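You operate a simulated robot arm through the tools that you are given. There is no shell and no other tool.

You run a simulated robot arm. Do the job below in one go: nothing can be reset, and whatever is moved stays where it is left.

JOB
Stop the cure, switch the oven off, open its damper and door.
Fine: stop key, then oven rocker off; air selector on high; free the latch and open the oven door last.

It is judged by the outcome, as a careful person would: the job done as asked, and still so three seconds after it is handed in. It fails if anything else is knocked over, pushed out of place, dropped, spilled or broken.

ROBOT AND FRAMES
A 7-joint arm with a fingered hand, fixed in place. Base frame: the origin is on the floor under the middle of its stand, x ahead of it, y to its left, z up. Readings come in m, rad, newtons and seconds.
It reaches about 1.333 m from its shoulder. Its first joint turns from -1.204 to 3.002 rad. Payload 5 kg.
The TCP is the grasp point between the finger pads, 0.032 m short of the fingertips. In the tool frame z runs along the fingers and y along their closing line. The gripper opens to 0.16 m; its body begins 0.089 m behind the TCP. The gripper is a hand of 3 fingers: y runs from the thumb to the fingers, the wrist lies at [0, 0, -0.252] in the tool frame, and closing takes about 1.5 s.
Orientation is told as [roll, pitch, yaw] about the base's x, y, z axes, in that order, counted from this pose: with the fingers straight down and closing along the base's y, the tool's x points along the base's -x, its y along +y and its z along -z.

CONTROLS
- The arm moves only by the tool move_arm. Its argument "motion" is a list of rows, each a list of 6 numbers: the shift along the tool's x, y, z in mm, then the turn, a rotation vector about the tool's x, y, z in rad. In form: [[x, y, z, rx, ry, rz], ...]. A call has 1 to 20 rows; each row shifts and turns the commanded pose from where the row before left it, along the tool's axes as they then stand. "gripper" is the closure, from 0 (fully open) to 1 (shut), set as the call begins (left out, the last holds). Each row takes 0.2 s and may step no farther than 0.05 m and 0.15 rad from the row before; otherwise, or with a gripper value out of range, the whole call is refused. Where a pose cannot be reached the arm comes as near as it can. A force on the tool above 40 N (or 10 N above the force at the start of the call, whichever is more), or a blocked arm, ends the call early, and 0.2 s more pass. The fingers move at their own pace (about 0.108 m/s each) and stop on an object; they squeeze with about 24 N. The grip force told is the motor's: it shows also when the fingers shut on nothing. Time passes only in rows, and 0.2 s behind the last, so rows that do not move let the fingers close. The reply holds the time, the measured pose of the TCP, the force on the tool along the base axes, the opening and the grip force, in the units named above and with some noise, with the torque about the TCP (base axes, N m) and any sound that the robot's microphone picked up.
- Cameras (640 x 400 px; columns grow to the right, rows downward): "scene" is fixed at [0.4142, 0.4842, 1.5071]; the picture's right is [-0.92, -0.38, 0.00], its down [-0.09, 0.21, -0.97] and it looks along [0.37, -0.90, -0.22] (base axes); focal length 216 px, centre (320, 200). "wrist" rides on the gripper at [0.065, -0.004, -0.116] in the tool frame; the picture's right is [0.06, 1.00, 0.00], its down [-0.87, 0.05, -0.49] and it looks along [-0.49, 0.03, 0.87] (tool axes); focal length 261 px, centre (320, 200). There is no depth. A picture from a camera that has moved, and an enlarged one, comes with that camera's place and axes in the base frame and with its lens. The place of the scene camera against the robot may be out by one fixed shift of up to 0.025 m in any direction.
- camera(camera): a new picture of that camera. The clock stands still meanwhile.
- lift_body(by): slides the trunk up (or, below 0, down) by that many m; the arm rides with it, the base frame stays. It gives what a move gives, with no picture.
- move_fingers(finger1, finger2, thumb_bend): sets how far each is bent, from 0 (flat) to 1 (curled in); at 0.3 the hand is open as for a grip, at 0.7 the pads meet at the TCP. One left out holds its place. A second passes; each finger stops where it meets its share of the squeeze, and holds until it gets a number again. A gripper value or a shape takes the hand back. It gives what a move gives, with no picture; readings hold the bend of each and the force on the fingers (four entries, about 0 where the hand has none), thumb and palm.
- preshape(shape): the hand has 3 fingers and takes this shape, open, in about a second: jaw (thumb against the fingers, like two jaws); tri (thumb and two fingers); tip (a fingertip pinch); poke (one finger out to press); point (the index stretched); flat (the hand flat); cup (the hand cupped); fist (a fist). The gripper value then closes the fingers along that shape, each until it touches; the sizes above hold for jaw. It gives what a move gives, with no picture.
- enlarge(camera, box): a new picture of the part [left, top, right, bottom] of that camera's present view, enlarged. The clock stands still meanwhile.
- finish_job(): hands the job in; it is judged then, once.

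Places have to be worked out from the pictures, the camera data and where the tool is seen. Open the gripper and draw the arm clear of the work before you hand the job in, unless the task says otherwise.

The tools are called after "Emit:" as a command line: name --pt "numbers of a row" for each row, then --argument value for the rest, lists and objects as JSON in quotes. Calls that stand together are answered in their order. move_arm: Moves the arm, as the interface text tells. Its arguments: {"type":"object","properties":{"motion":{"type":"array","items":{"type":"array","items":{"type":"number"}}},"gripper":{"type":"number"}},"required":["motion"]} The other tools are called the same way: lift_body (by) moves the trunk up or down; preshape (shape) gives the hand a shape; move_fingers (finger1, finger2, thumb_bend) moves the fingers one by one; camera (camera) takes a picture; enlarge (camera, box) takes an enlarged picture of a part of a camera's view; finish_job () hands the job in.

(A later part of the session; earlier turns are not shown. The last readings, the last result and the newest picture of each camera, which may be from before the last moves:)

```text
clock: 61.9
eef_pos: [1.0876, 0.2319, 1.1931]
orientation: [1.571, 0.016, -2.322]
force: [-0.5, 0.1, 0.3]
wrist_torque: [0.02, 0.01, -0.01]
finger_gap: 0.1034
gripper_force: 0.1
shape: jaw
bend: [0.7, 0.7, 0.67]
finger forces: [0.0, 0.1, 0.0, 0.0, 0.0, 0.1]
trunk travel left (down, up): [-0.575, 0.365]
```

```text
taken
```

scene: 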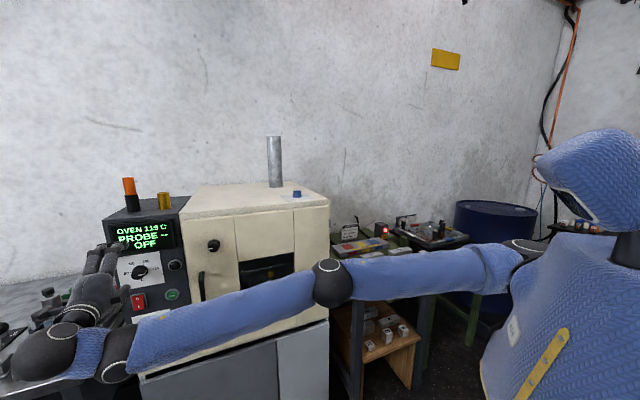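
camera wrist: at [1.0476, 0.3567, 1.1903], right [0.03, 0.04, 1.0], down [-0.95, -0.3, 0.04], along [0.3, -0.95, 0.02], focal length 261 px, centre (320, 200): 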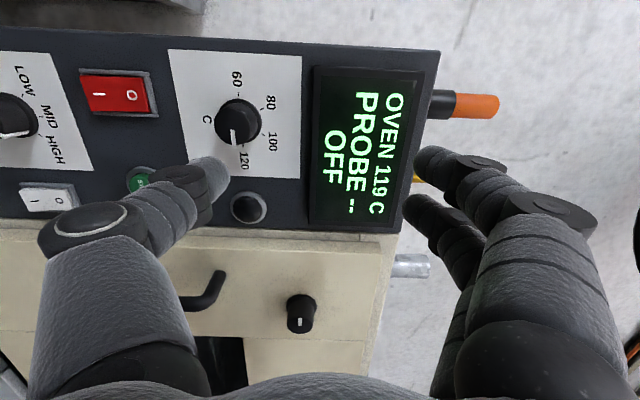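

The hand is level with the latch. Before deciding on the blue knob I raise the trunk a bit more so the wrist camera can read its plate from above.

Emit:
lift_body --by 0.3

Emit:
camera --camera "wrist"

Emit:
enlarge --camera "wrist" --box '[180, 300, 300, 390]'

```text
clock: 64.9
eef_pos: [1.088, 0.2313, 1.4935]
orientation: [1.571, 0.015, -2.324]
force: [-1.0, -0.3, 0.7]
wrist_torque: [0.0, 0.04, 0.03]
finger_gap: 0.1035
gripper_force: 0.1
shape: jaw
bend: [0.7, 0.7, 0.67]
finger forces: [0.0, 0.1, 0.0, 0.1, 0.1, 0.0]
trunk travel left (down, up): [-0.875, 0.065]
```

```text
taken
camera wrist: at [1.0477, 0.3567, 1.4903], right [0.03, 0.04, 1.0], down [-0.95, -0.3, 0.04], along [0.3, -0.95, 0.02], focal length 261 px, centre (320, 200)
```

wrist: 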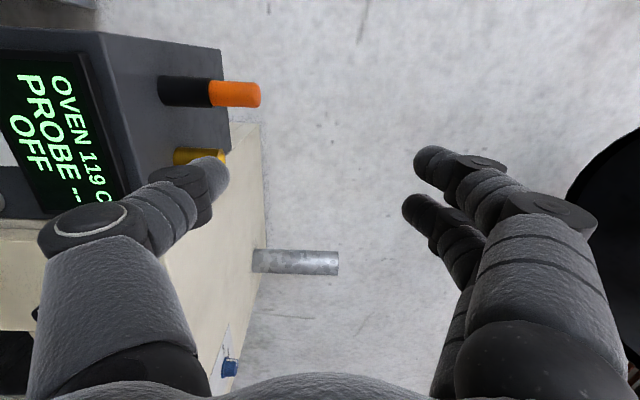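

```text
4.44 times, centred on (240, 345) of wrist
camera zoom: at [1.0477, 0.3567, 1.4903], right [0.03, 0.04, 1.0], down [-0.95, -0.3, 0.04], along [0.3, -0.95, 0.02], focal length 1158 px, centre (676, -444)
```

zoom: 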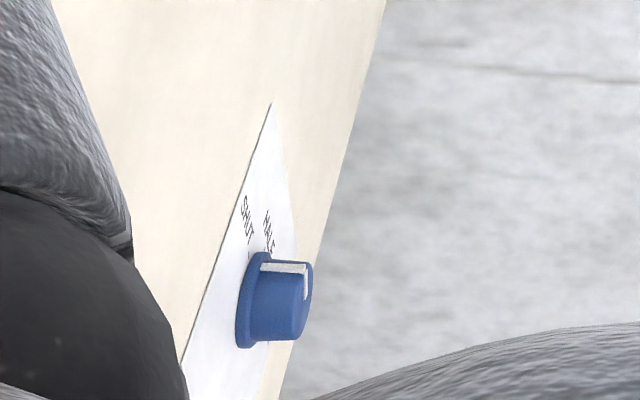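

The plate reads SHUT–HALF–OPEN with the pointer at SHUT, right beside the flue: that is the oven's damper, which the job explicitly says to open, so I'll set it to OPEN as well (before the door). I first undo the hand roll and back away from the oven, preparing to point the hand downward.

Emit:
move_arm --pt "0 0 -30 0 0 -0.13" --pt "0 0 -30 0 0 -0.13" --pt "0 0 -20 0 0 -0.13" --pt "0 0 0 0 0 -0.13" --pt "0 0 0 0 0 -0.13" --pt "0 0 0 0 0 -0.13" --pt "0 0 0 0 0 -0.13" --pt "0 0 0 0 0 -0.13" --pt "0 0 0 0 0 -0.13" --pt "0 0 0 0 0 -0.13" --pt "0 0 0 0 0 -0.13" --pt "0 0 0 0 0 -0.14" --gripper 0.35

Emit:
camera --camera "wrist"

Emit:
camera --camera "scene"

```text
clock: 67.5
eef_pos: [1.029, 0.2861, 1.4942]
orientation: [1.634, -1.56, -2.384]
force: [-0.7, 0.0, 0.3]
wrist_torque: [0.0, 0.01, -0.02]
finger_gap: 0.1035
gripper_force: 0.2
shape: jaw
bend: [0.7, 0.7, 0.67]
finger forces: [0.1, 0.0, 0.0, 0.0, 0.1, 0.1]
trunk travel left (down, up): [-0.875, 0.065]
```

```text
taken
camera wrist: at [0.9425, 0.3616, 1.4285], right [0.68, 0.73, -0.05], down [-0.33, 0.37, 0.87], along [0.65, -0.58, 0.49], focal length 261 px, centre (320, 200)
```

wrist: 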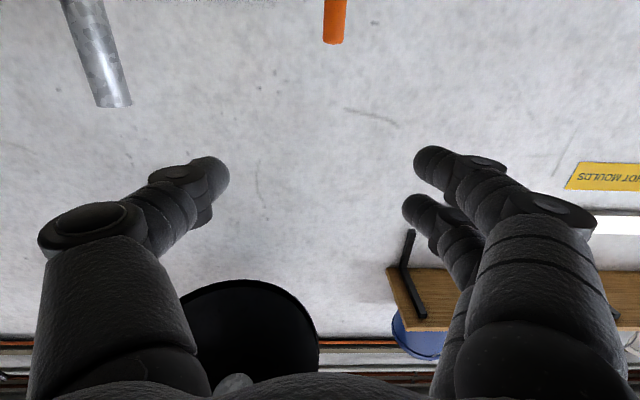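

```text
taken
```

scene: 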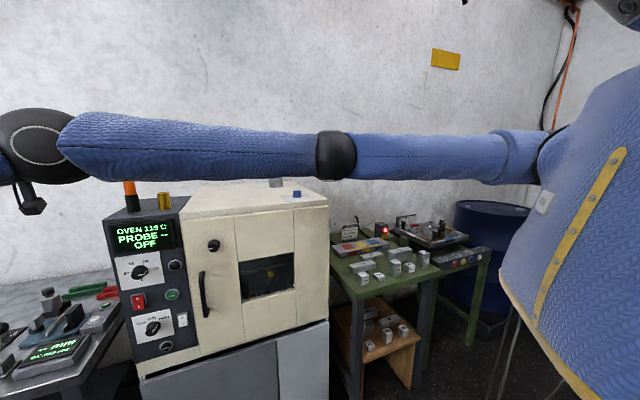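

The arm is stretched out level. I yaw the hand back toward straight-ahead, then begin drawing in and pitching the hand downward in stages.

Emit:
move_arm --pt "0 0 0 -0.13 0 0" --pt "0 0 0 -0.13 0 0" --pt "0 0 0 -0.13 0 0" --pt "0 -30 -20 0 0.1 0" --pt "0 -30 -20 0 0.1 0" --pt "0 -30 -20 0 0.1 0" --pt "0 -30 -20 0 0.1 0"

Emit:
camera --camera "scene"

```text
clock: 69.1
eef_pos: [0.9129, 0.1996, 1.5039]
orientation: [0.034, -1.177, -0.395]
force: [-0.1, -0.5, 0.6]
wrist_torque: [0.01, 0.03, 0.04]
finger_gap: 0.1038
gripper_force: 0.2
shape: jaw
bend: [0.7, 0.7, 0.67]
finger forces: [0.0, 0.0, 0.0, 0.0, 0.1, 0.0]
trunk travel left (down, up): [-0.875, 0.065]
```

```text
taken
```

scene: 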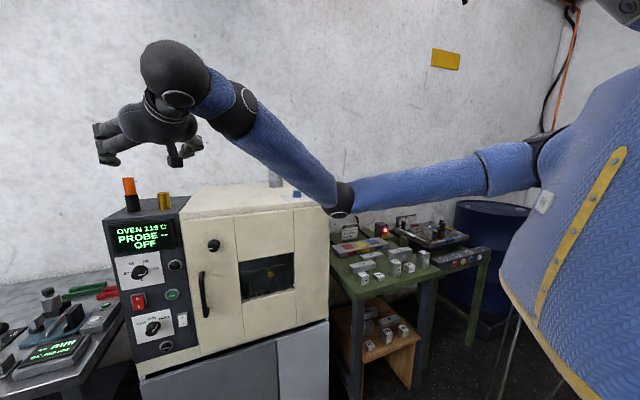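

The elbow has dropped below, which prevents pointing the hand straight down. I'll extend the arm out to the front-left free space and pitch the hand down there so the elbow comes up again; first I yaw the hand left.

Emit:
move_arm --pt "0 0 0 -0.129 0 -0.054" --pt "0 0 0 -0.129 0 -0.054" --pt "0 0 0 -0.129 0 -0.054" --pt "0 0 0 -0.129 0 -0.054" --pt "0 0 0 -0.129 0 -0.054" --pt "0 0 0 -0.129 0 -0.054" --pt "0 0 0 -0.129 0 -0.054"

Emit:
camera --camera "scene"

Emit:
camera --camera "wrist"

```text
clock: 70.7
eef_pos: [0.9219, 0.1923, 1.5025]
orientation: [-0.002, -1.191, 0.555]
force: [-0.8, -0.9, -1.5]
wrist_torque: [0.05, -0.02, 0.08]
finger_gap: 0.104
gripper_force: 0.1
shape: jaw
bend: [0.7, 0.7, 0.67]
finger forces: [0.0, 0.1, 0.0, 0.0, 0.0, 0.0]
out of reach, approached as far as the arm can: row 7
trunk travel left (down, up): [-0.875, 0.065]
```

```text
taken
```

scene: 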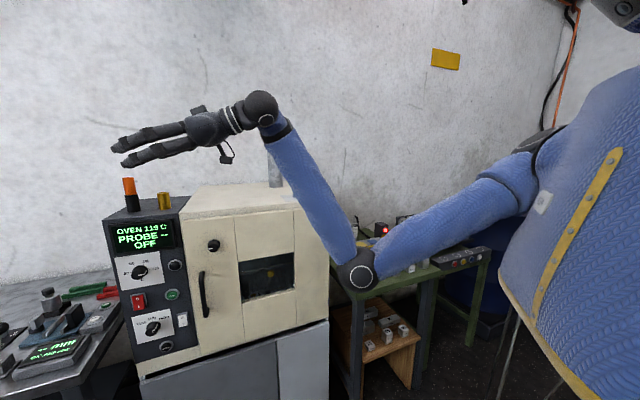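

```text
taken
camera wrist: at [0.8118, 0.1176, 1.4847], right [-0.54, 0.84, -0.06], down [-0.14, -0.02, 0.99], along [0.83, 0.55, 0.13], focal length 261 px, centre (320, 200)
```

wrist: 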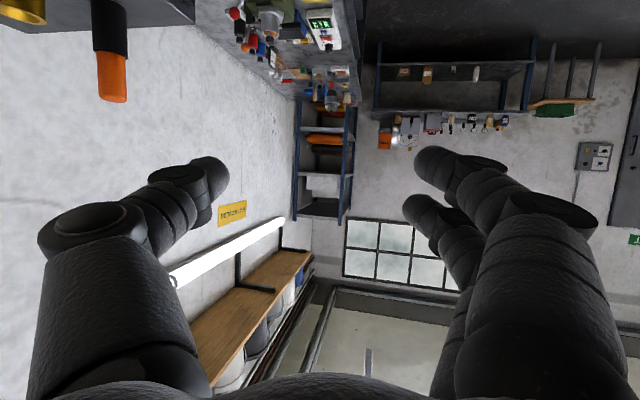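

The elbow is clearly low. I extend the arm forward-left through free space above the bench edge until nearly straight.

Emit:
move_arm --pt "-16.7 0 41.8 0 0 0" --pt "-16.7 0 41.8 0 0 0" --pt "-16.7 0 41.8 0 0 0" --pt "-16.7 0 41.8 0 0 0" --pt "-16.7 0 41.8 0 0 0" --pt "-16.7 0 41.8 0 0 0" --pt "-16.7 0 41.8 0 0 0" --pt "-16.7 0 41.8 0 0 0"

Emit:
camera --camera "scene"

```text
clock: 72.5
eef_pos: [1.206, 0.3958, 1.5109]
orientation: [-0.002, -1.2, 0.569]
force: [-1.3, 3.6, 1.5]
wrist_torque: [-0.15, 0.02, -0.33]
finger_gap: 0.1041
gripper_force: 0.1
shape: jaw
bend: [0.7, 0.7, 0.67]
finger forces: [0.0, 0.0, 0.0, 0.1, 0.0, 0.0]
out of reach, approached as far as the arm can: row 8
trunk travel left (down, up): [-0.875, 0.065]
```

```text
taken
```

scene: 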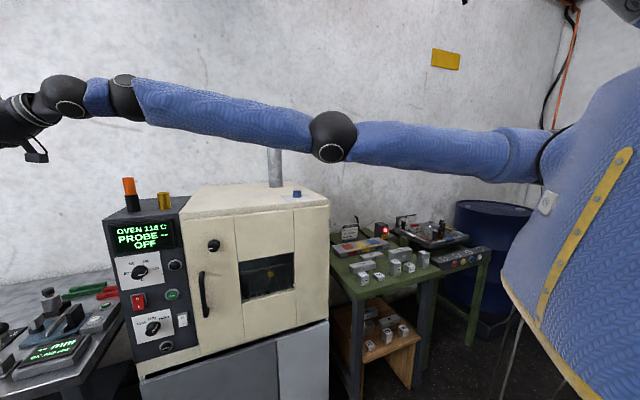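

The arm is nearly straight. I now pitch the hand down about the wrist (TCP swings down) to steer the elbow upward.

Emit:
move_arm --pt "35.2 0 -2.5 0 0.14 0" --pt "35.2 0 -2.5 0 0.14 0" --pt "35.2 0 -2.5 0 0.14 0" --pt "35.2 0 -2.5 0 0.14 0" --pt "35.2 0 -2.5 0 0.14 0" --pt "35.2 0 -2.5 0 0.14 0" --pt "35.2 0 -2.5 0 0.14 0" --pt "35.2 0 -2.5 0 0.14 0"

Emit:
camera --camera "scene"

```text
clock: 74.3
eef_pos: [1.0419, 0.2254, 1.3394]
orientation: [0.004, -0.073, 0.565]
force: [-0.4, -0.3, 0.1]
wrist_torque: [-0.01, 0.01, -0.03]
finger_gap: 0.1041
gripper_force: 0.1
shape: jaw
bend: [0.7, 0.7, 0.67]
finger forces: [0.0, 0.1, 0.0, 0.0, 0.1, 0.0]
out of reach, approached as far as the arm can: row 3, 4, 5, 6, 7
trunk travel left (down, up): [-0.875, 0.065]
```

```text
taken
```

scene: 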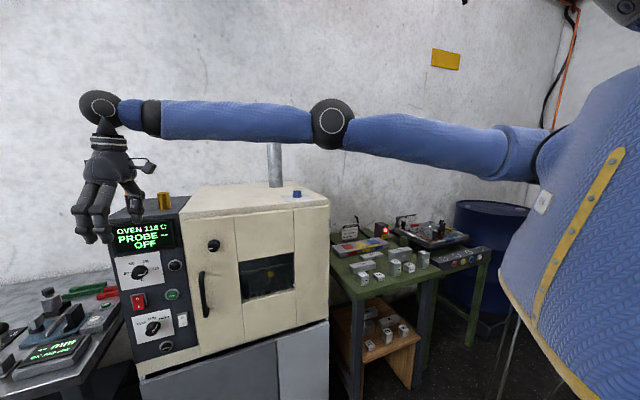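

That worked: the hand points down and the elbow is now above. I draw the hand back and up, away from the panel.

Emit:
move_arm --pt "0 0 -30 0 0.04 0" --pt "37 3.8 -20 0 0.03 0" --pt "37 3.8 -20 0 0 0" --pt "37 3.8 -20 0 0 0" --pt "37 3.8 -10 0 0 0" --pt "37 3.8 0 0 0 0" --pt "37 3.8 0 0 0 0"

Emit:
camera --camera "scene"

Emit:
camera --camera "wrist"

```text
clock: 75.9
eef_pos: [0.9848, 0.1968, 1.4056]
orientation: [0.003, -0.008, 0.564]
force: [0.9, -0.3, 0.6]
wrist_torque: [-0.01, -0.01, 0.04]
finger_gap: 0.104
gripper_force: 0.1
shape: jaw
bend: [0.7, 0.7, 0.67]
finger forces: [0.0, 0.0, 0.0, 0.1, 0.1, 0.1]
out of reach, approached as far as the arm can: row 3, 4, 5, 6, 7
trunk travel left (down, up): [-0.875, 0.065]
```

```text
taken
```

scene: 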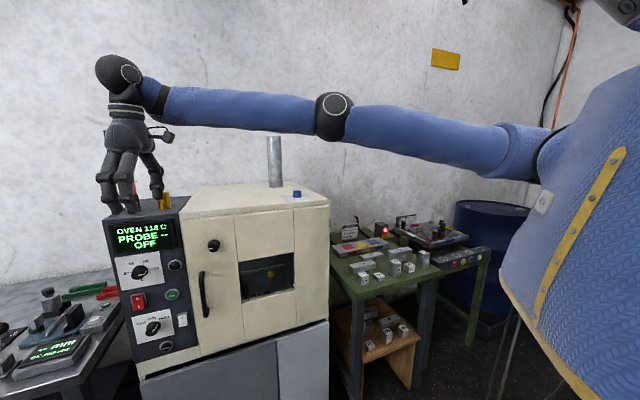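

```text
taken
camera wrist: at [0.9315, 0.1569, 1.521], right [-0.59, 0.81, 0.0], down [0.7, 0.51, 0.5], along [0.4, 0.29, -0.87], focal length 261 px, centre (320, 200)
```

wrist: 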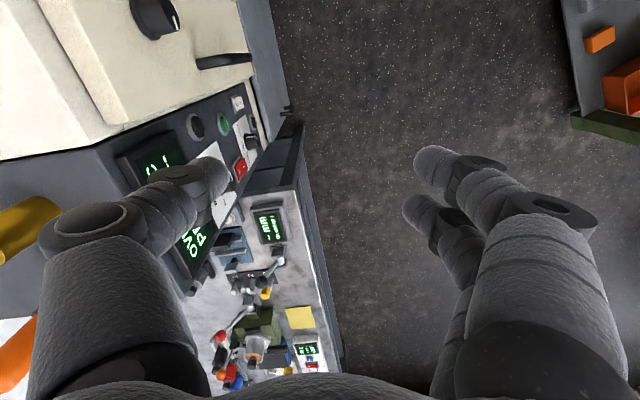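

The arm can't go higher with the hand down while stretched. I raise the trunk the last bit and bring the hand lower and back in front of the oven so the elbow can bend upward.

Emit:
lift_body --by 0.06

Emit:
move_arm --pt "10 3 45 0 0 0" --pt "20 6 40 0 0 0" --pt "30 10 30 0 0 0" --pt "40 13 15 0 0 0" --pt "40 13 10 0 0 0" --pt "40 13 0 0 0 0"

Emit:
camera --camera "scene"

```text
clock: 76.9
eef_pos: [0.9842, 0.1977, 1.4642]
orientation: [0.006, -0.006, 0.564]
force: [1.2, 0.7, 0.0]
wrist_torque: [0.01, -0.03, 0.01]
finger_gap: 0.1041
gripper_force: 0.1
shape: jaw
bend: [0.7, 0.7, 0.67]
finger forces: [0.0, 0.1, 0.0, 0.0, 0.1, 0.1]
trunk travel left (down, up): [-0.935, 0.005]
```

```text
clock: 78.3
eef_pos: [0.9628, 0.2205, 1.3304]
orientation: [0.004, -0.003, 0.563]
force: [-0.7, -0.4, 0.6]
wrist_torque: [-0.02, 0.0, -0.01]
finger_gap: 0.1042
gripper_force: 0.1
shape: jaw
bend: [0.7, 0.7, 0.67]
finger forces: [0.0, 0.1, 0.0, 0.0, 0.0, 0.0]
out of reach, approached as far as the arm can: row 1, 2, 3, 4, 5, 6
trunk travel left (down, up): [-0.935, 0.005]
```

```text
taken
```

scene: 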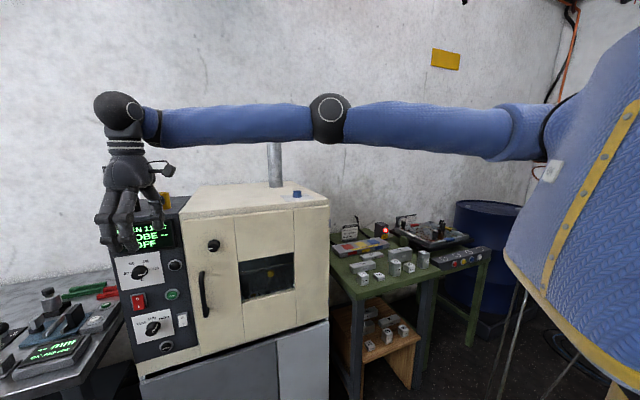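

The straight arm is at a singular spot. I pitch the hand a bit past vertical while lowering it, which should make the forearm slope down and the elbow rise.

Emit:
move_arm --pt "0 0 0 0 0.1 0" --pt "0 0 0 0 0.1 0" --pt "0 0 0 0 0.1 0" --pt "0 0 0 0 0.1 0"

Emit:
camera --camera "scene"

```text
clock: 79.3
eef_pos: [0.9575, 0.2019, 1.3393]
orientation: [0.004, 0.292, 0.566]
force: [0.0, 0.0, -0.4]
wrist_torque: [-0.02, 0.0, 0.01]
finger_gap: 0.104
gripper_force: 0.0
shape: jaw
bend: [0.7, 0.7, 0.67]
finger forces: [0.0, 0.0, 0.1, 0.0, 0.1, 0.1]
out of reach, approached as far as the arm can: row 3, 4
trunk travel left (down, up): [-0.935, 0.005]
```

```text
taken
```

scene: 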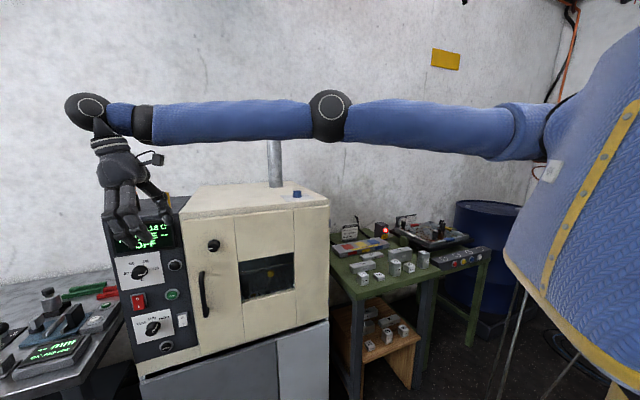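

The hand can bend past vertical, but the arm stays straight; I need the elbow to swivel. With the arm straight, I tilt the hand sideways about the arm's axis (wrist fixed, hand swinging right, well above the oven top), which should share the rotation with the upper arm.

Emit:
move_arm --pt "4.5 -33.5 -2.3 0.133 0.018 0.04" --pt "4.5 -33.5 -2.3 0.133 0.018 0.04" --pt "4.5 -33.5 -2.3 0.133 0.018 0.04" --pt "4.5 -33.5 -2.3 0.133 0.018 0.04" --pt "4.5 -33.5 -2.3 0.133 0.018 0.04" --pt "4.5 -33.5 -2.3 0.133 0.018 0.04" --pt "4.5 -33.5 -2.3 0.133 0.018 0.04" --pt "4.5 -33.5 -2.3 0.133 0.018 0.04" --pt "4.5 -33.5 -2.3 0.133 0.018 0.04" --pt "4.5 -33.5 -2.3 0.133 0.018 0.04" --pt "4.5 -33.5 -2.3 0.133 0.018 0.04"

Emit:
camera --camera "scene"

```text
clock: 81.7
eef_pos: [1.062, -0.0098, 1.5808]
orientation: [-1.576, 0.132, 0.145]
force: [-0.4, 0.5, 0.0]
wrist_torque: [-0.03, 0.02, 0.01]
finger_gap: 0.1042
gripper_force: 0.0
shape: jaw
bend: [0.7, 0.7, 0.67]
finger forces: [0.0, 0.0, 0.0, 0.0, 0.0, 0.1]
trunk travel left (down, up): [-0.935, 0.005]
```

```text
taken
```

scene: 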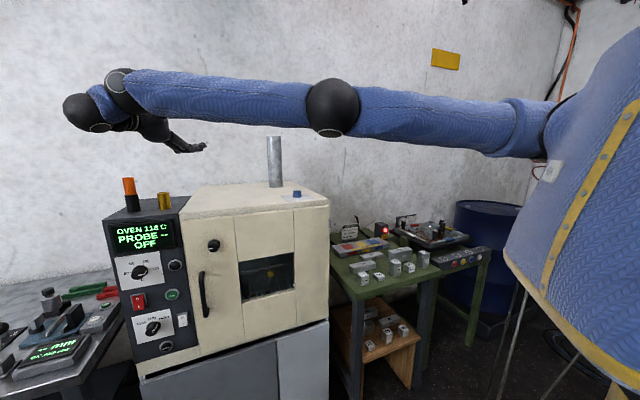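

The elbow joint visibly rotated with the hand. I continue the tilt another ~85° (hand swinging up) to carry the elbow further around.

Emit:
move_arm --pt "4.5 -33.5 -2.3 0.133 0.018 0.04" --pt "4.5 -33.5 -2.3 0.133 0.018 0.04" --pt "4.5 -33.5 -2.3 0.133 0.018 0.04" --pt "4.5 -33.5 -2.3 0.133 0.018 0.04" --pt "4.5 -33.5 -2.3 0.133 0.018 0.04" --pt "4.5 -33.5 -2.3 0.133 0.018 0.04" --pt "4.5 -33.5 -2.3 0.133 0.018 0.04" --pt "4.5 -33.5 -2.3 0.133 0.018 0.04" --pt "4.5 -33.5 -2.3 0.133 0.018 0.04" --pt "4.5 -33.5 -2.3 0.133 0.018 0.04" --pt "4.5 -33.5 -2.3 0.133 0.018 0.04"

Emit:
camera --camera "scene"

```text
clock: 84.1
eef_pos: [1.0035, 0.1237, 1.8207]
orientation: [-2.931, -0.193, 0.279]
force: [-0.1, 0.6, 0.1]
wrist_torque: [0.04, -0.02, -0.01]
finger_gap: 0.104
gripper_force: 0.0
shape: jaw
bend: [0.7, 0.7, 0.67]
finger forces: [0.0, 0.0, 0.0, 0.0, 0.1, 0.0]
out of reach, approached as far as the arm can: row 9, 10, 11
trunk travel left (down, up): [-0.935, 0.005]
```

```text
taken
```

scene: 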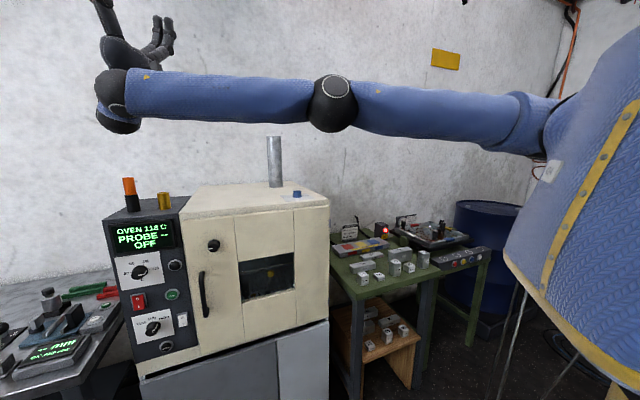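

The elbow joint axis is now roughly vertical, so the elbow should fold sideways. I draw the wrist in toward the robot and see which way the elbow bends.

Emit:
move_arm --pt "39 4.6 8.8 0 0 0" --pt "39 4.6 8.8 0 0 0" --pt "39 4.6 8.8 0 0 0" --pt "39 4.6 8.8 0 0 0" --pt "39 4.6 8.8 0 0 0"

Emit:
camera --camera "scene"

```text
clock: 85.3
eef_pos: [0.9947, 0.0567, 1.8543]
orientation: [-2.928, -0.193, 0.279]
force: [-1.0, -0.1, -0.7]
wrist_torque: [0.06, 0.0, 0.04]
finger_gap: 0.104
gripper_force: 0.1
shape: jaw
bend: [0.7, 0.7, 0.67]
finger forces: [0.0, 0.0, 0.0, 0.1, 0.1, 0.0]
out of reach, approached as far as the arm can: row 1, 2, 3, 4, 5
trunk travel left (down, up): [-0.935, 0.005]
```

```text
taken
```

scene: 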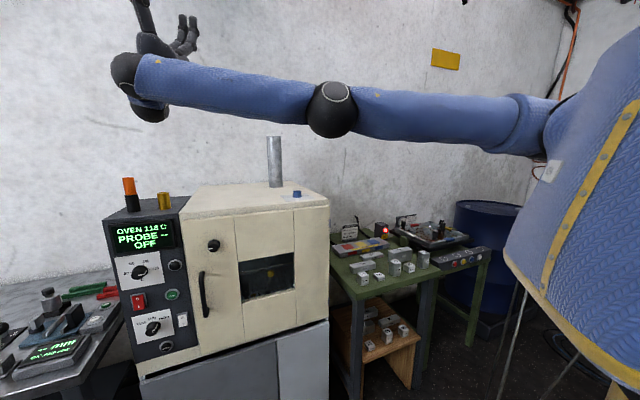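

It's only folding slightly and one joint is at its limit. I now rotate the hand back (toward pointing right) while drawing in, so the forearm roll undoes it and the elbow keeps its new side.

Emit:
move_arm --pt "20.2 37.2 3.2 -0.136 -0.016 -0.031" --pt "20.2 37.2 3.2 -0.136 -0.016 -0.031" --pt "20.2 37.2 3.2 -0.136 -0.016 -0.031" --pt "20.2 37.2 3.2 -0.136 -0.016 -0.031" --pt "20.2 37.2 3.2 -0.136 -0.016 -0.031" --pt "20.2 37.2 3.2 -0.136 -0.016 -0.031"

Emit:
camera --camera "scene"

```text
clock: 86.7
eef_pos: [1.0351, -0.0296, 1.7953]
orientation: [-2.099, -0.011, 0.185]
force: [-1.1, 0.3, 0.1]
wrist_torque: [-0.02, -0.03, 0.0]
finger_gap: 0.1041
gripper_force: 0.0
shape: jaw
bend: [0.7, 0.7, 0.67]
finger forces: [0.0, 0.0, 0.0, 0.0, 0.0, 0.0]
out of reach, approached as far as the arm can: row 1, 2, 3, 4, 5, 6
trunk travel left (down, up): [-0.935, 0.005]
```

```text
taken
```

scene: 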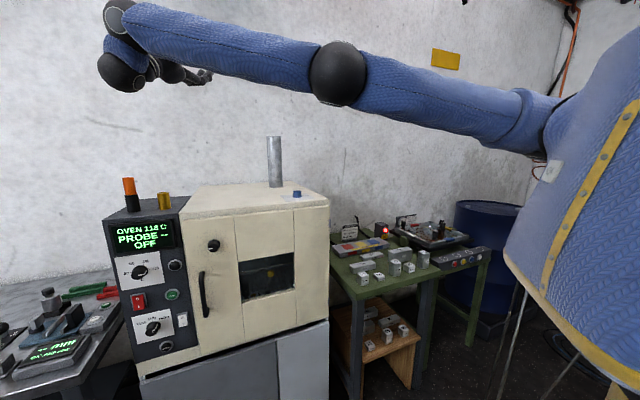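

The arm is stuck straight; rotating the hand about the elbow's (now near-vertical) axis should start the bend. I yaw the hand leftward with the wrist held in place.

Emit:
move_arm --pt "-30.5 0.4 -1.8 -0.0015 -0.121 0.0706" --pt "-30.5 0.4 -1.8 -0.0015 -0.121 0.0706" --pt "-30.5 0.4 -1.8 -0.0015 -0.121 0.0706" --pt "-30.5 0.4 -1.8 -0.0015 -0.121 0.0706" --pt "-30.5 0.4 -1.8 -0.0015 -0.121 0.0706" --pt "-30.5 0.4 -1.8 -0.0015 -0.121 0.0706" --pt "-30.5 0.4 -1.8 -0.0015 -0.121 0.0706" --pt "-30.5 0.4 -1.8 -0.0015 -0.121 0.0706"

Emit:
camera --camera "scene"

```text
clock: 88.5
eef_pos: [1.2091, 0.1224, 1.7892]
orientation: [-2.102, -0.01, 1.307]
force: [0.0, -0.7, -0.5]
wrist_torque: [0.0, 0.04, 0.0]
finger_gap: 0.104
gripper_force: 0.0
shape: jaw
bend: [0.7, 0.7, 0.67]
finger forces: [0.0, 0.0, 0.0, 0.1, 0.1, 0.0]
trunk travel left (down, up): [-0.935, 0.005]
```

```text
taken
```

scene: 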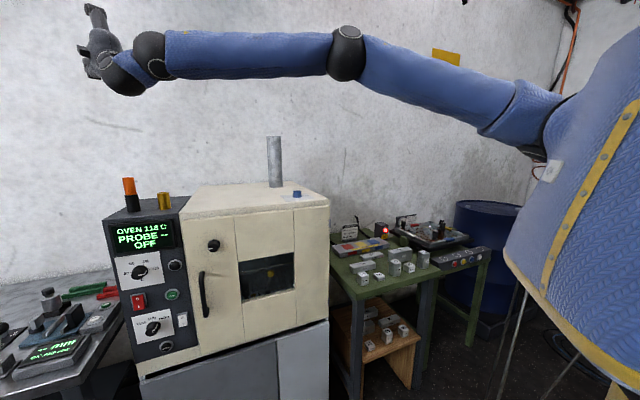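

The elbow is now up, as wanted. I pull the hand back toward the robot before pitching it down, staying clear of the items on the panel top.

Emit:
move_arm --pt "26 -15.3 -26.5 0 0 0" --pt "26 -15.3 -26.5 0 0 0" --pt "26 -15.3 -26.5 0 0 0" --pt "26 -15.3 -26.5 0 0 0" --pt "26 -15.3 -26.5 0 0 0" --pt "26 -15.3 -26.5 0 0 0" --pt "26 -15.3 -26.5 0 0 0"

Emit:
camera --camera "scene"

```text
clock: 90.1
eef_pos: [0.9541, 0.0012, 1.7876]
orientation: [-2.1, -0.013, 1.306]
force: [0.1, 0.2, 1.1]
wrist_torque: [-0.03, -0.02, 0.04]
finger_gap: 0.1038
gripper_force: 0.0
shape: jaw
bend: [0.7, 0.7, 0.67]
finger forces: [0.0, 0.1, 0.0, 0.0, 0.0, 0.0]
trunk travel left (down, up): [-0.935, 0.005]
```

```text
taken
```

scene: 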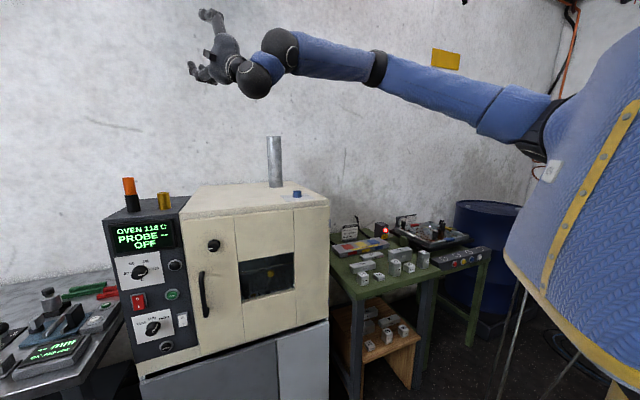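

The elbow is now up on the right and the arm is folded. I pitch the hand down about the wrist, in front of the oven and above its top.

Emit:
move_arm --pt "0 35.3 -2.5 -0.14 0 0" --pt "0 35.3 -2.5 -0.14 0 0" --pt "0 35.3 -2.5 -0.14 0 0" --pt "0 35.3 -2.5 -0.14 0 0" --pt "0 35.3 -2.5 -0.14 0 0" --pt "0 35.3 -2.5 -0.14 0 0" --pt "0 35.3 -2.5 -0.14 0 0" --pt "0 35.3 -2.5 -0.14 0 0" --pt "0 35.3 -2.5 -0.14 0 0" --pt "0 35.3 -2.5 -0.14 0 0" --pt "0 35.3 -2.5 -0.14 0 0" --pt "0 35.3 -2.5 -0.14 0 0" --pt "0 35.3 -2.5 -0.14 0 0"

Emit:
camera --camera "scene"

Emit:
camera --camera "wrist"

```text
clock: 92.9
eef_pos: [0.8829, -0.0355, 1.3197]
orientation: [-0.622, -0.012, 1.308]
force: [-0.4, 0.3, 0.5]
wrist_torque: [0.02, 0.01, 0.03]
finger_gap: 0.104
gripper_force: 0.2
shape: jaw
bend: [0.7, 0.7, 0.67]
finger forces: [0.1, 0.0, 0.0, 0.1, 0.0, 0.0]
out of reach, approached as far as the arm can: row 10, 11, 12, 13
trunk travel left (down, up): [-0.935, 0.005]
```

```text
taken
```

scene: 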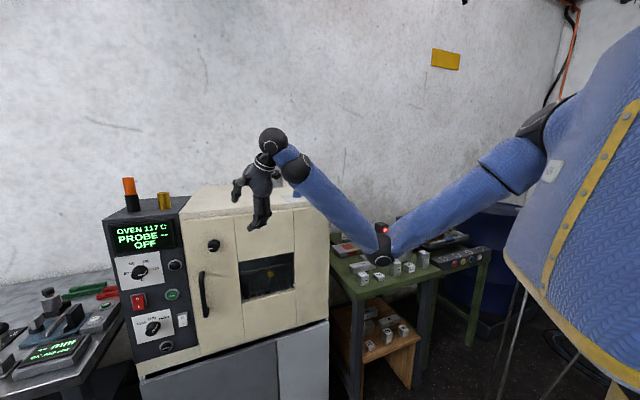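

```text
taken
camera wrist: at [0.804, -0.0838, 1.4154], right [-0.8, 0.16, -0.58], down [-0.09, 0.92, 0.38], along [0.59, 0.36, -0.72], focal length 261 px, centre (320, 200)
```

wrist: 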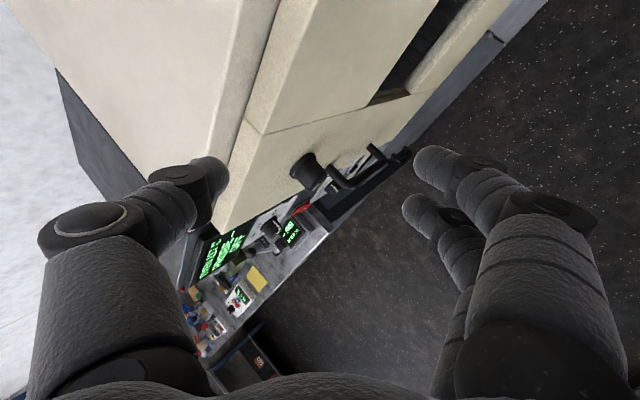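

The elbow swung down again at a forearm-roll limit. I reverse that pitch to return to the elbow-right/up posture, then I'll point the hand left along the forearm before bending it down.

Emit:
move_arm --pt "0 -35.3 -2.5 0.14 0 0" --pt "0 -35.3 -2.5 0.14 0 0" --pt "0 -35.3 -2.5 0.14 0 0" --pt "0 -35.3 -2.5 0.14 0 0" --pt "0 -35.3 -2.5 0.14 0 0" --pt "0 -35.3 -2.5 0.14 0 0" --pt "0 -35.3 -2.5 0.14 0 0" --pt "0 -35.3 -2.5 0.14 0 0"

Emit:
camera --camera "scene"

```text
clock: 94.7
eef_pos: [0.9954, -0.0688, 1.5447]
orientation: [-1.674, -0.007, 1.304]
force: [1.2, 0.4, 6.6]
wrist_torque: [0.16, 0.69, 0.01]
finger_gap: 0.1044
gripper_force: 0.1
shape: jaw
bend: [0.7, 0.7, 0.67]
finger forces: [0.0, 0.0, 0.1, 0.0, 0.0, 0.0]
trunk travel left (down, up): [-0.935, 0.005]
```

```text
taken
```

scene: 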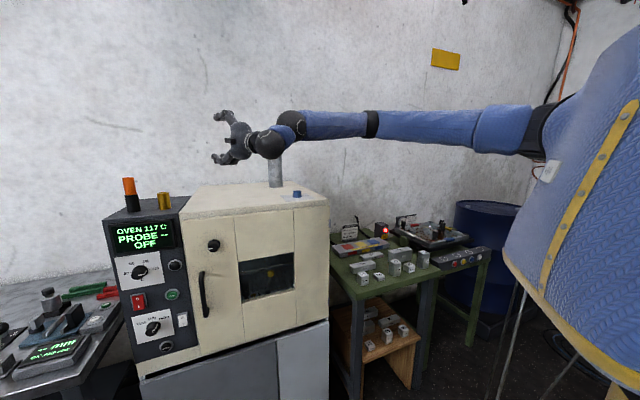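

The elbow is back on the right, level. Now I yaw the hand left about the wrist until it lines up with the forearm.

Emit:
move_arm --pt "-35.1 0 -2.4 0 -0.139 0.0144" --pt "-35.1 0 -2.4 0 -0.139 0.0144" --pt "-35.1 0 -2.4 0 -0.139 0.0144" --pt "-35.1 0 -2.4 0 -0.139 0.0144" --pt "-35.1 0 -2.4 0 -0.139 0.0144" --pt "-35.1 0 -2.4 0 -0.139 0.0144" --pt "-35.1 0 -2.4 0 -0.139 0.0144" --pt "-35.1 0 -2.4 0 -0.139 0.0144" --pt "-35.1 0 -2.4 0 -0.139 0.0144"

Emit:
camera --camera "scene"

```text
clock: 96.7
eef_pos: [0.8888, 0.2073, 1.5605]
orientation: [-1.691, 0.012, 2.566]
force: [0.3, -0.8, 0.5]
wrist_torque: [-0.06, 0.0, 0.01]
finger_gap: 0.1041
gripper_force: 0.0
shape: jaw
bend: [0.7, 0.7, 0.67]
finger forces: [0.0, 0.0, 0.0, 0.0, 0.0, 0.1]
trunk travel left (down, up): [-0.935, 0.005]
```

```text
taken
```

scene: 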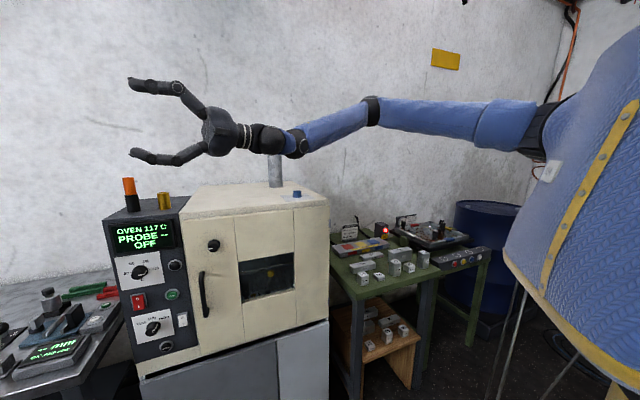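

The hand is in line with the forearm. Now I pitch it down about the wrist.

Emit:
move_arm --pt "0 35.3 -2.5 -0.14 0 0" --pt "0 35.3 -2.5 -0.14 0 0" --pt "0 35.3 -2.5 -0.14 0 0" --pt "0 35.3 -2.5 -0.14 0 0" --pt "0 35.3 -2.5 -0.14 0 0" --pt "0 35.3 -2.5 -0.14 0 0" --pt "0 35.3 -2.5 -0.14 0 0" --pt "0 35.3 -2.5 -0.14 0 0" --pt "0 35.3 -2.5 -0.14 0 0" --pt "0 35.3 -2.5 -0.14 0 0" --pt "0 35.3 -2.5 -0.14 0 0"

Emit:
camera --camera "scene"

Emit:
camera --camera "wrist"

```text
clock: 99.1
eef_pos: [0.7749, 0.0306, 1.2787]
orientation: [-0.149, 0.013, 2.564]
force: [0.1, -0.1, -0.3]
wrist_torque: [-0.01, -0.01, 0.0]
finger_gap: 0.1038
gripper_force: 0.1
shape: jaw
bend: [0.7, 0.7, 0.67]
finger forces: [0.1, 0.0, 0.0, 0.0, 0.0, 0.1]
trunk travel left (down, up): [-0.935, 0.005]
```

```text
taken
```

scene: 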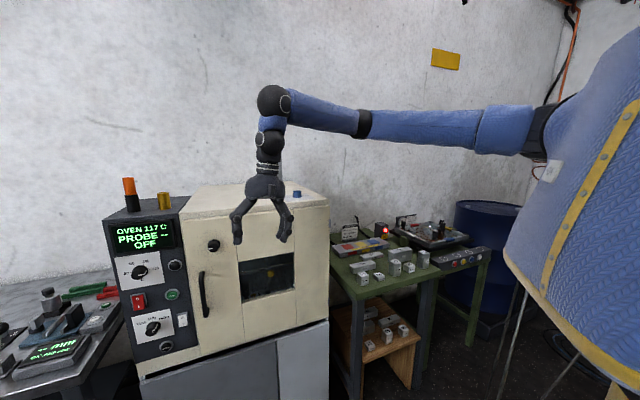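

```text
taken
camera wrist: at [0.8198, -0.016, 1.3948], right [-0.49, -0.86, -0.15], down [-0.8, 0.37, 0.47], along [-0.35, 0.34, -0.87], focal length 261 px, centre (320, 200)
```

wrist: 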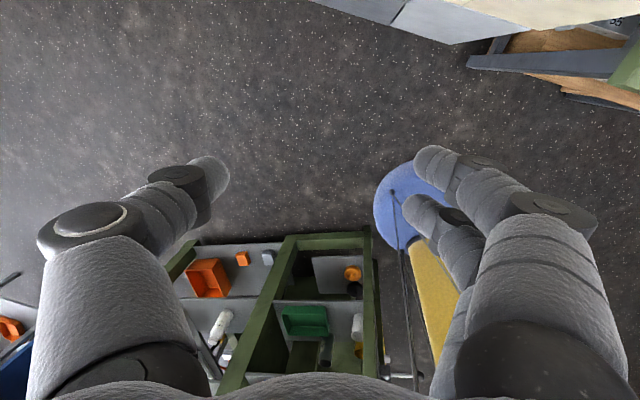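

The hand now points down with the elbow out to the right and nothing at a limit. I straighten it to vertical, raise it above the oven roof, and move over toward the blue damper knob.

Emit:
move_arm --pt "0 0 -42 -0.075 0 0" --pt "0 0 -42 -0.074 0 0" --pt "0 0 -43 0 0 0" --pt "0 0 -43 0 0 0" --pt "31 27 0 0 0 0" --pt "31 27 0 0 0 0" --pt "31 27 0 0 0 0" --pt "31 27 0 0 0 0" --pt "31 27 0 0 0 0"

Emit:
camera --camera "scene"

Emit:
camera --camera "wrist"

```text
clock: 101.1
eef_pos: [0.8242, -0.1783, 1.4506]
orientation: [-0.004, 0.011, 2.563]
force: [-0.4, -0.2, -0.4]
wrist_torque: [0.06, -0.01, 0.02]
finger_gap: 0.1041
gripper_force: 0.0
shape: jaw
bend: [0.7, 0.7, 0.67]
finger forces: [0.0, 0.0, 0.0, 0.1, 0.0, 0.0]
trunk travel left (down, up): [-0.935, 0.005]
```

```text
taken
```

scene: 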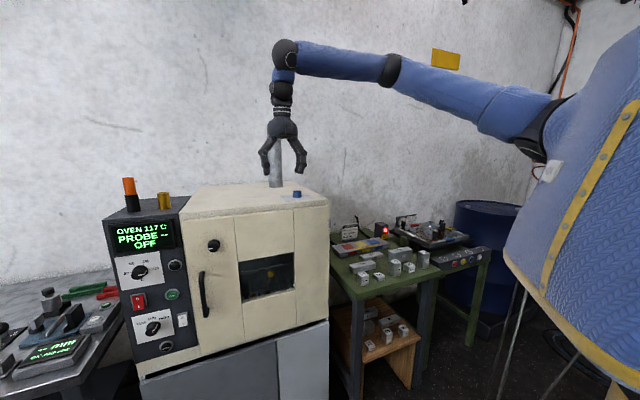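

```text
taken
camera wrist: at [0.8788, -0.2097, 1.5674], right [-0.49, -0.87, 0.0], down [-0.76, 0.43, 0.48], along [-0.42, 0.24, -0.88], focal length 261 px, centre (320, 200)
```

wrist: 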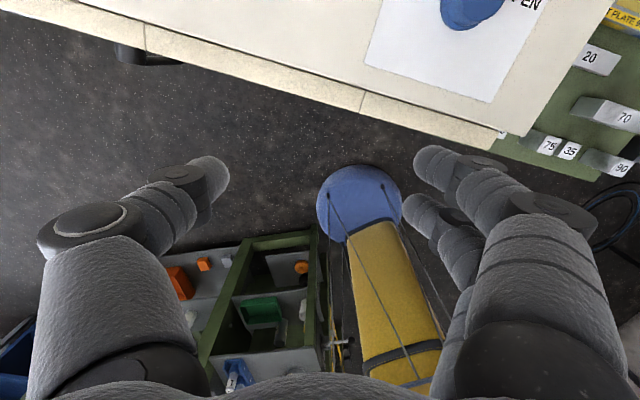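

The blue knob is just entering view; it lies near (0.855, −0.34). I move above it.

Emit:
move_arm --pt "29 31 0 0 0 0" --pt "29 31 0 0 0 0" --pt "29 31 0 0 0 0" --pt "29 30 0 0 0 0"

Emit:
camera --camera "wrist"

Emit:
camera --camera "scene"

```text
clock: 102.1
eef_pos: [0.8541, -0.3443, 1.4513]
orientation: [-0.003, 0.012, 2.564]
force: [-0.3, -0.3, 0.1]
wrist_torque: [0.09, -0.05, 0.03]
finger_gap: 0.1041
gripper_force: 0.1
shape: jaw
bend: [0.7, 0.7, 0.67]
finger forces: [0.0, 0.0, 0.0, 0.0, 0.1, 0.1]
trunk travel left (down, up): [-0.935, 0.005]
```

```text
taken
camera wrist: at [0.9083, -0.3774, 1.568], right [-0.49, -0.87, 0.0], down [-0.76, 0.43, 0.48], along [-0.42, 0.24, -0.88], focal length 261 px, centre (320, 200)
```

wrist: 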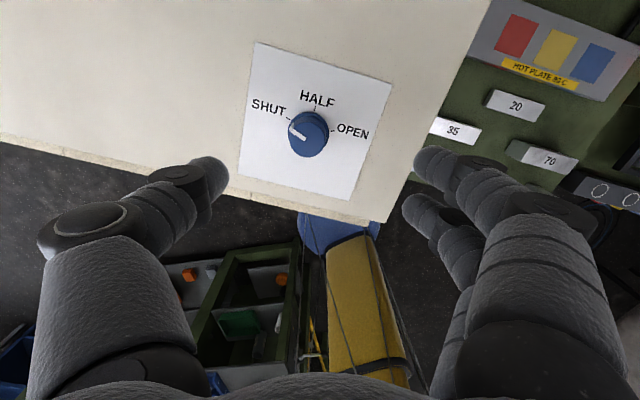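

```text
taken
```

scene: 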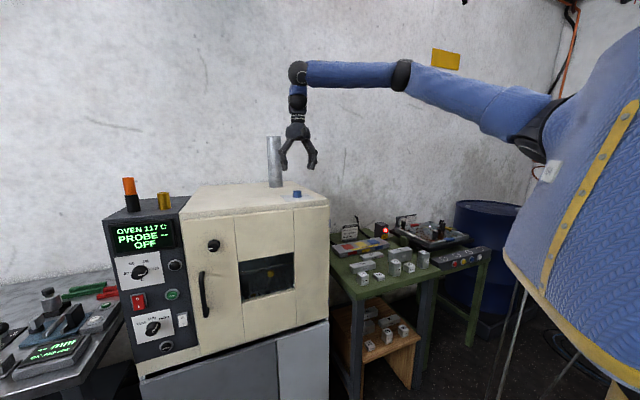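

Now I have a perfect view of the damper dial: SHUT – HALF – OPEN, pointer at SHUT. I zoom in to measure its centre and tick angles.

Emit:
enlarge --camera "wrist" --box '[230, 60, 400, 170]'

```text
3.64 times, centred on (315, 115) of wrist
camera zoom: at [0.9083, -0.3774, 1.568], right [-0.49, -0.87, 0.0], down [-0.76, 0.43, 0.48], along [-0.42, 0.24, -0.88], focal length 948 px, centre (338, 509)
```

zoom: 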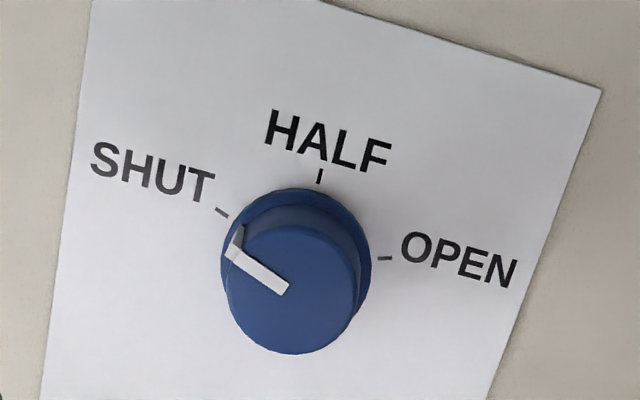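

Measured: knob centre (0.854, −0.334), plate z≈1.305, top z≈1.334; SHUT→HALF→OPEN is about 75° + 75° clockwise from above. I pre-rotate the hand counter-clockwise here to leave room for one long turn, checking for limits.

Emit:
move_arm --pt "0 0 0 0 0 -0.14" --pt "0 0 0 0 0 -0.14" --pt "0 0 0 0 0 -0.14" --pt "0 0 0 0 0 -0.14" --pt "0 0 0 0 0 -0.14" --pt "0 0 0 0 0 -0.14" --pt "0 0 0 0 0 -0.14" --pt "0 0 0 0 0 -0.14" --pt "0 0 0 0 0 -0.14" --gripper 0.5

Emit:
camera --camera "wrist"

Emit:
camera --camera "scene"

```text
clock: 104.1
eef_pos: [0.8511, -0.3352, 1.4549]
orientation: [0.018, 0.005, -2.457]
force: [-0.4, 1.4, 0.4]
wrist_torque: [-0.2, -0.06, -0.01]
finger_gap: 0.0802
gripper_force: 0.1
shape: jaw
bend: [0.72, 0.72, 0.7]
finger forces: [0.0, 0.1, 0.0, 0.0, 0.0, 0.1]
trunk travel left (down, up): [-0.935, 0.005]
```

```text
taken
camera wrist: at [0.8969, -0.2904, 1.5718], right [0.68, -0.73, 0.02], down [-0.65, -0.59, 0.49], along [-0.35, -0.34, -0.87], focal length 261 px, centre (320, 200)
```

wrist: 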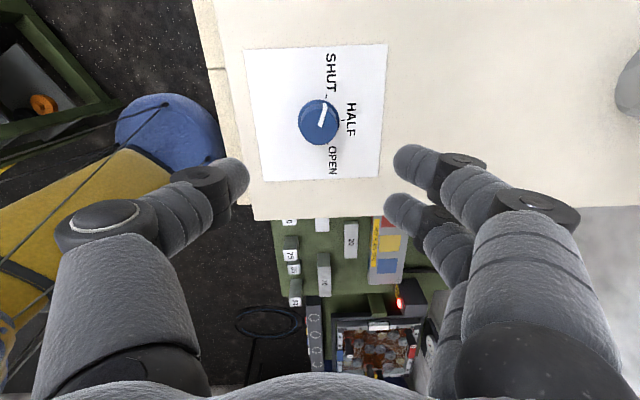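

```text
taken
```

scene: 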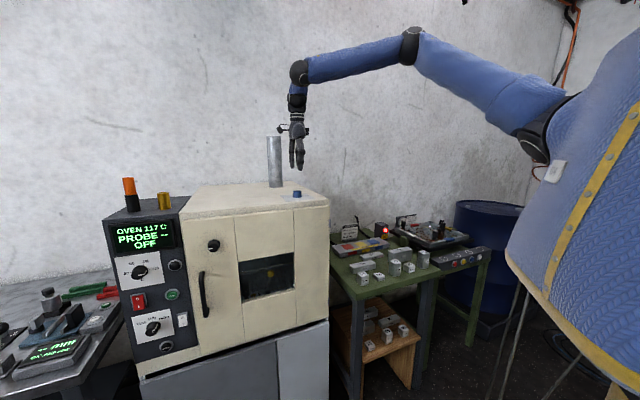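

No limit reached and the elbow is nicely up. I correct the slight tilt and zoom in to refine the knob centre from this angle.

Emit:
move_arm --pt "0 0 0 0.018 -0.005 0" --pt "0 0 25 0 0 0" --pt "0 0 25 0 0 0"

Emit:
camera --camera "wrist"

Emit:
enlarge --camera "wrist" --box '[230, 50, 410, 200]'

```text
clock: 104.9
eef_pos: [0.8542, -0.3434, 1.4019]
orientation: [-0.008, 0.0, -2.461]
force: [-0.2, -0.1, -0.2]
wrist_torque: [0.04, 0.02, -0.01]
finger_gap: 0.0802
gripper_force: 0.0
shape: jaw
bend: [0.72, 0.72, 0.7]
finger forces: [0.1, 0.0, 0.0, 0.1, 0.0, 0.1]
trunk travel left (down, up): [-0.935, 0.005]
```

```text
taken
camera wrist: at [0.9025, -0.3004, 1.5165], right [0.68, -0.74, -0.01], down [-0.64, -0.59, 0.49], along [-0.37, -0.33, -0.87], focal length 261 px, centre (320, 200)
```

wrist: 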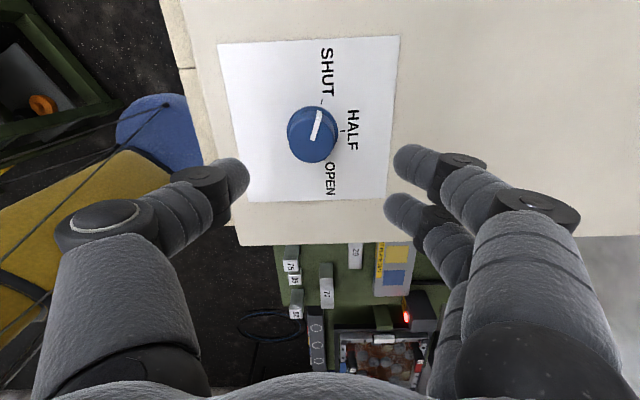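

```text
2.67 times, centred on (320, 125) of wrist
camera zoom: at [0.9025, -0.3004, 1.5165], right [0.68, -0.74, -0.01], down [-0.64, -0.59, 0.49], along [-0.37, -0.33, -0.87], focal length 695 px, centre (320, 400)
```

zoom: 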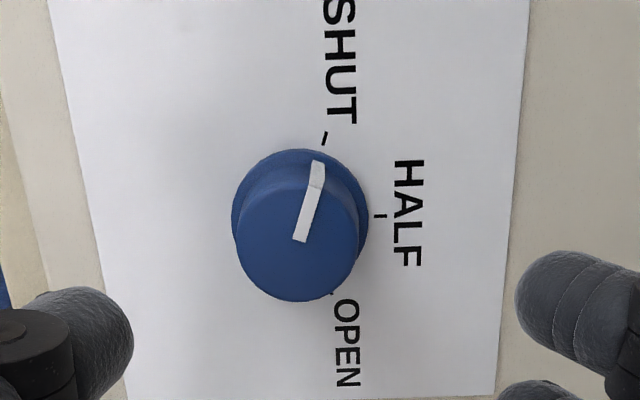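

Refined knob centre ≈ (0.856, −0.3325). I shift the TCP over it and descend with the jaws open to 8 cm.

Emit:
move_arm --pt "9 -7 0 0 0 0" --pt "0 0 20 0 0 0" --pt "0 0 20 0 0 0"

Emit:
camera --camera "wrist"

Emit:
enlarge --camera "scene" --box '[255, 140, 345, 215]'

```text
clock: 105.7
eef_pos: [0.8547, -0.3302, 1.3635]
orientation: [-0.005, 0.0, -2.459]
force: [-0.1, -0.5, -0.3]
wrist_torque: [0.0, -0.02, -0.01]
finger_gap: 0.0802
gripper_force: 0.1
shape: jaw
bend: [0.72, 0.72, 0.7]
finger forces: [0.0, 0.1, 0.0, 0.0, 0.0, 0.1]
trunk travel left (down, up): [-0.935, 0.005]
```

```text
taken
camera wrist: at [0.9037, -0.2869, 1.4781], right [0.68, -0.74, -0.01], down [-0.64, -0.59, 0.49], along [-0.36, -0.33, -0.87], focal length 261 px, centre (320, 200)
```

wrist: 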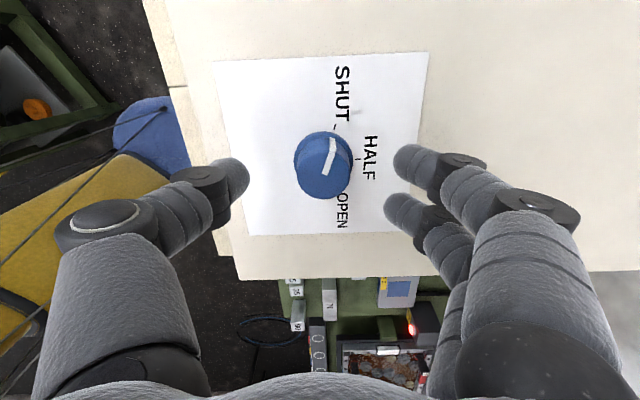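

```text
5.33 times, centred on (300, 178) of scene
camera zoom: at [0.4142, 0.4842, 1.5071], right [-0.92, -0.38, 0.0], down [-0.09, 0.21, -0.97], along [0.37, -0.9, -0.22], focal length 1153 px, centre (427, 320)
```

zoom: 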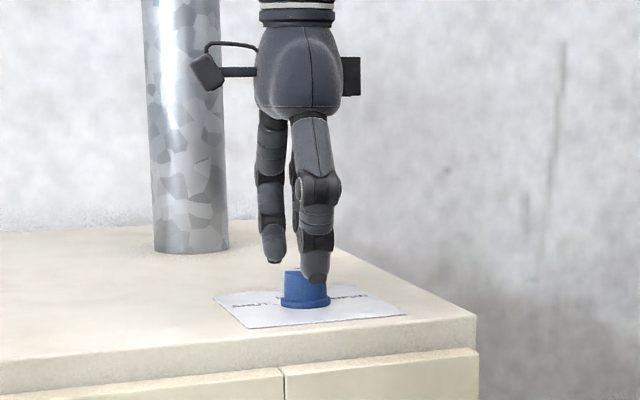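

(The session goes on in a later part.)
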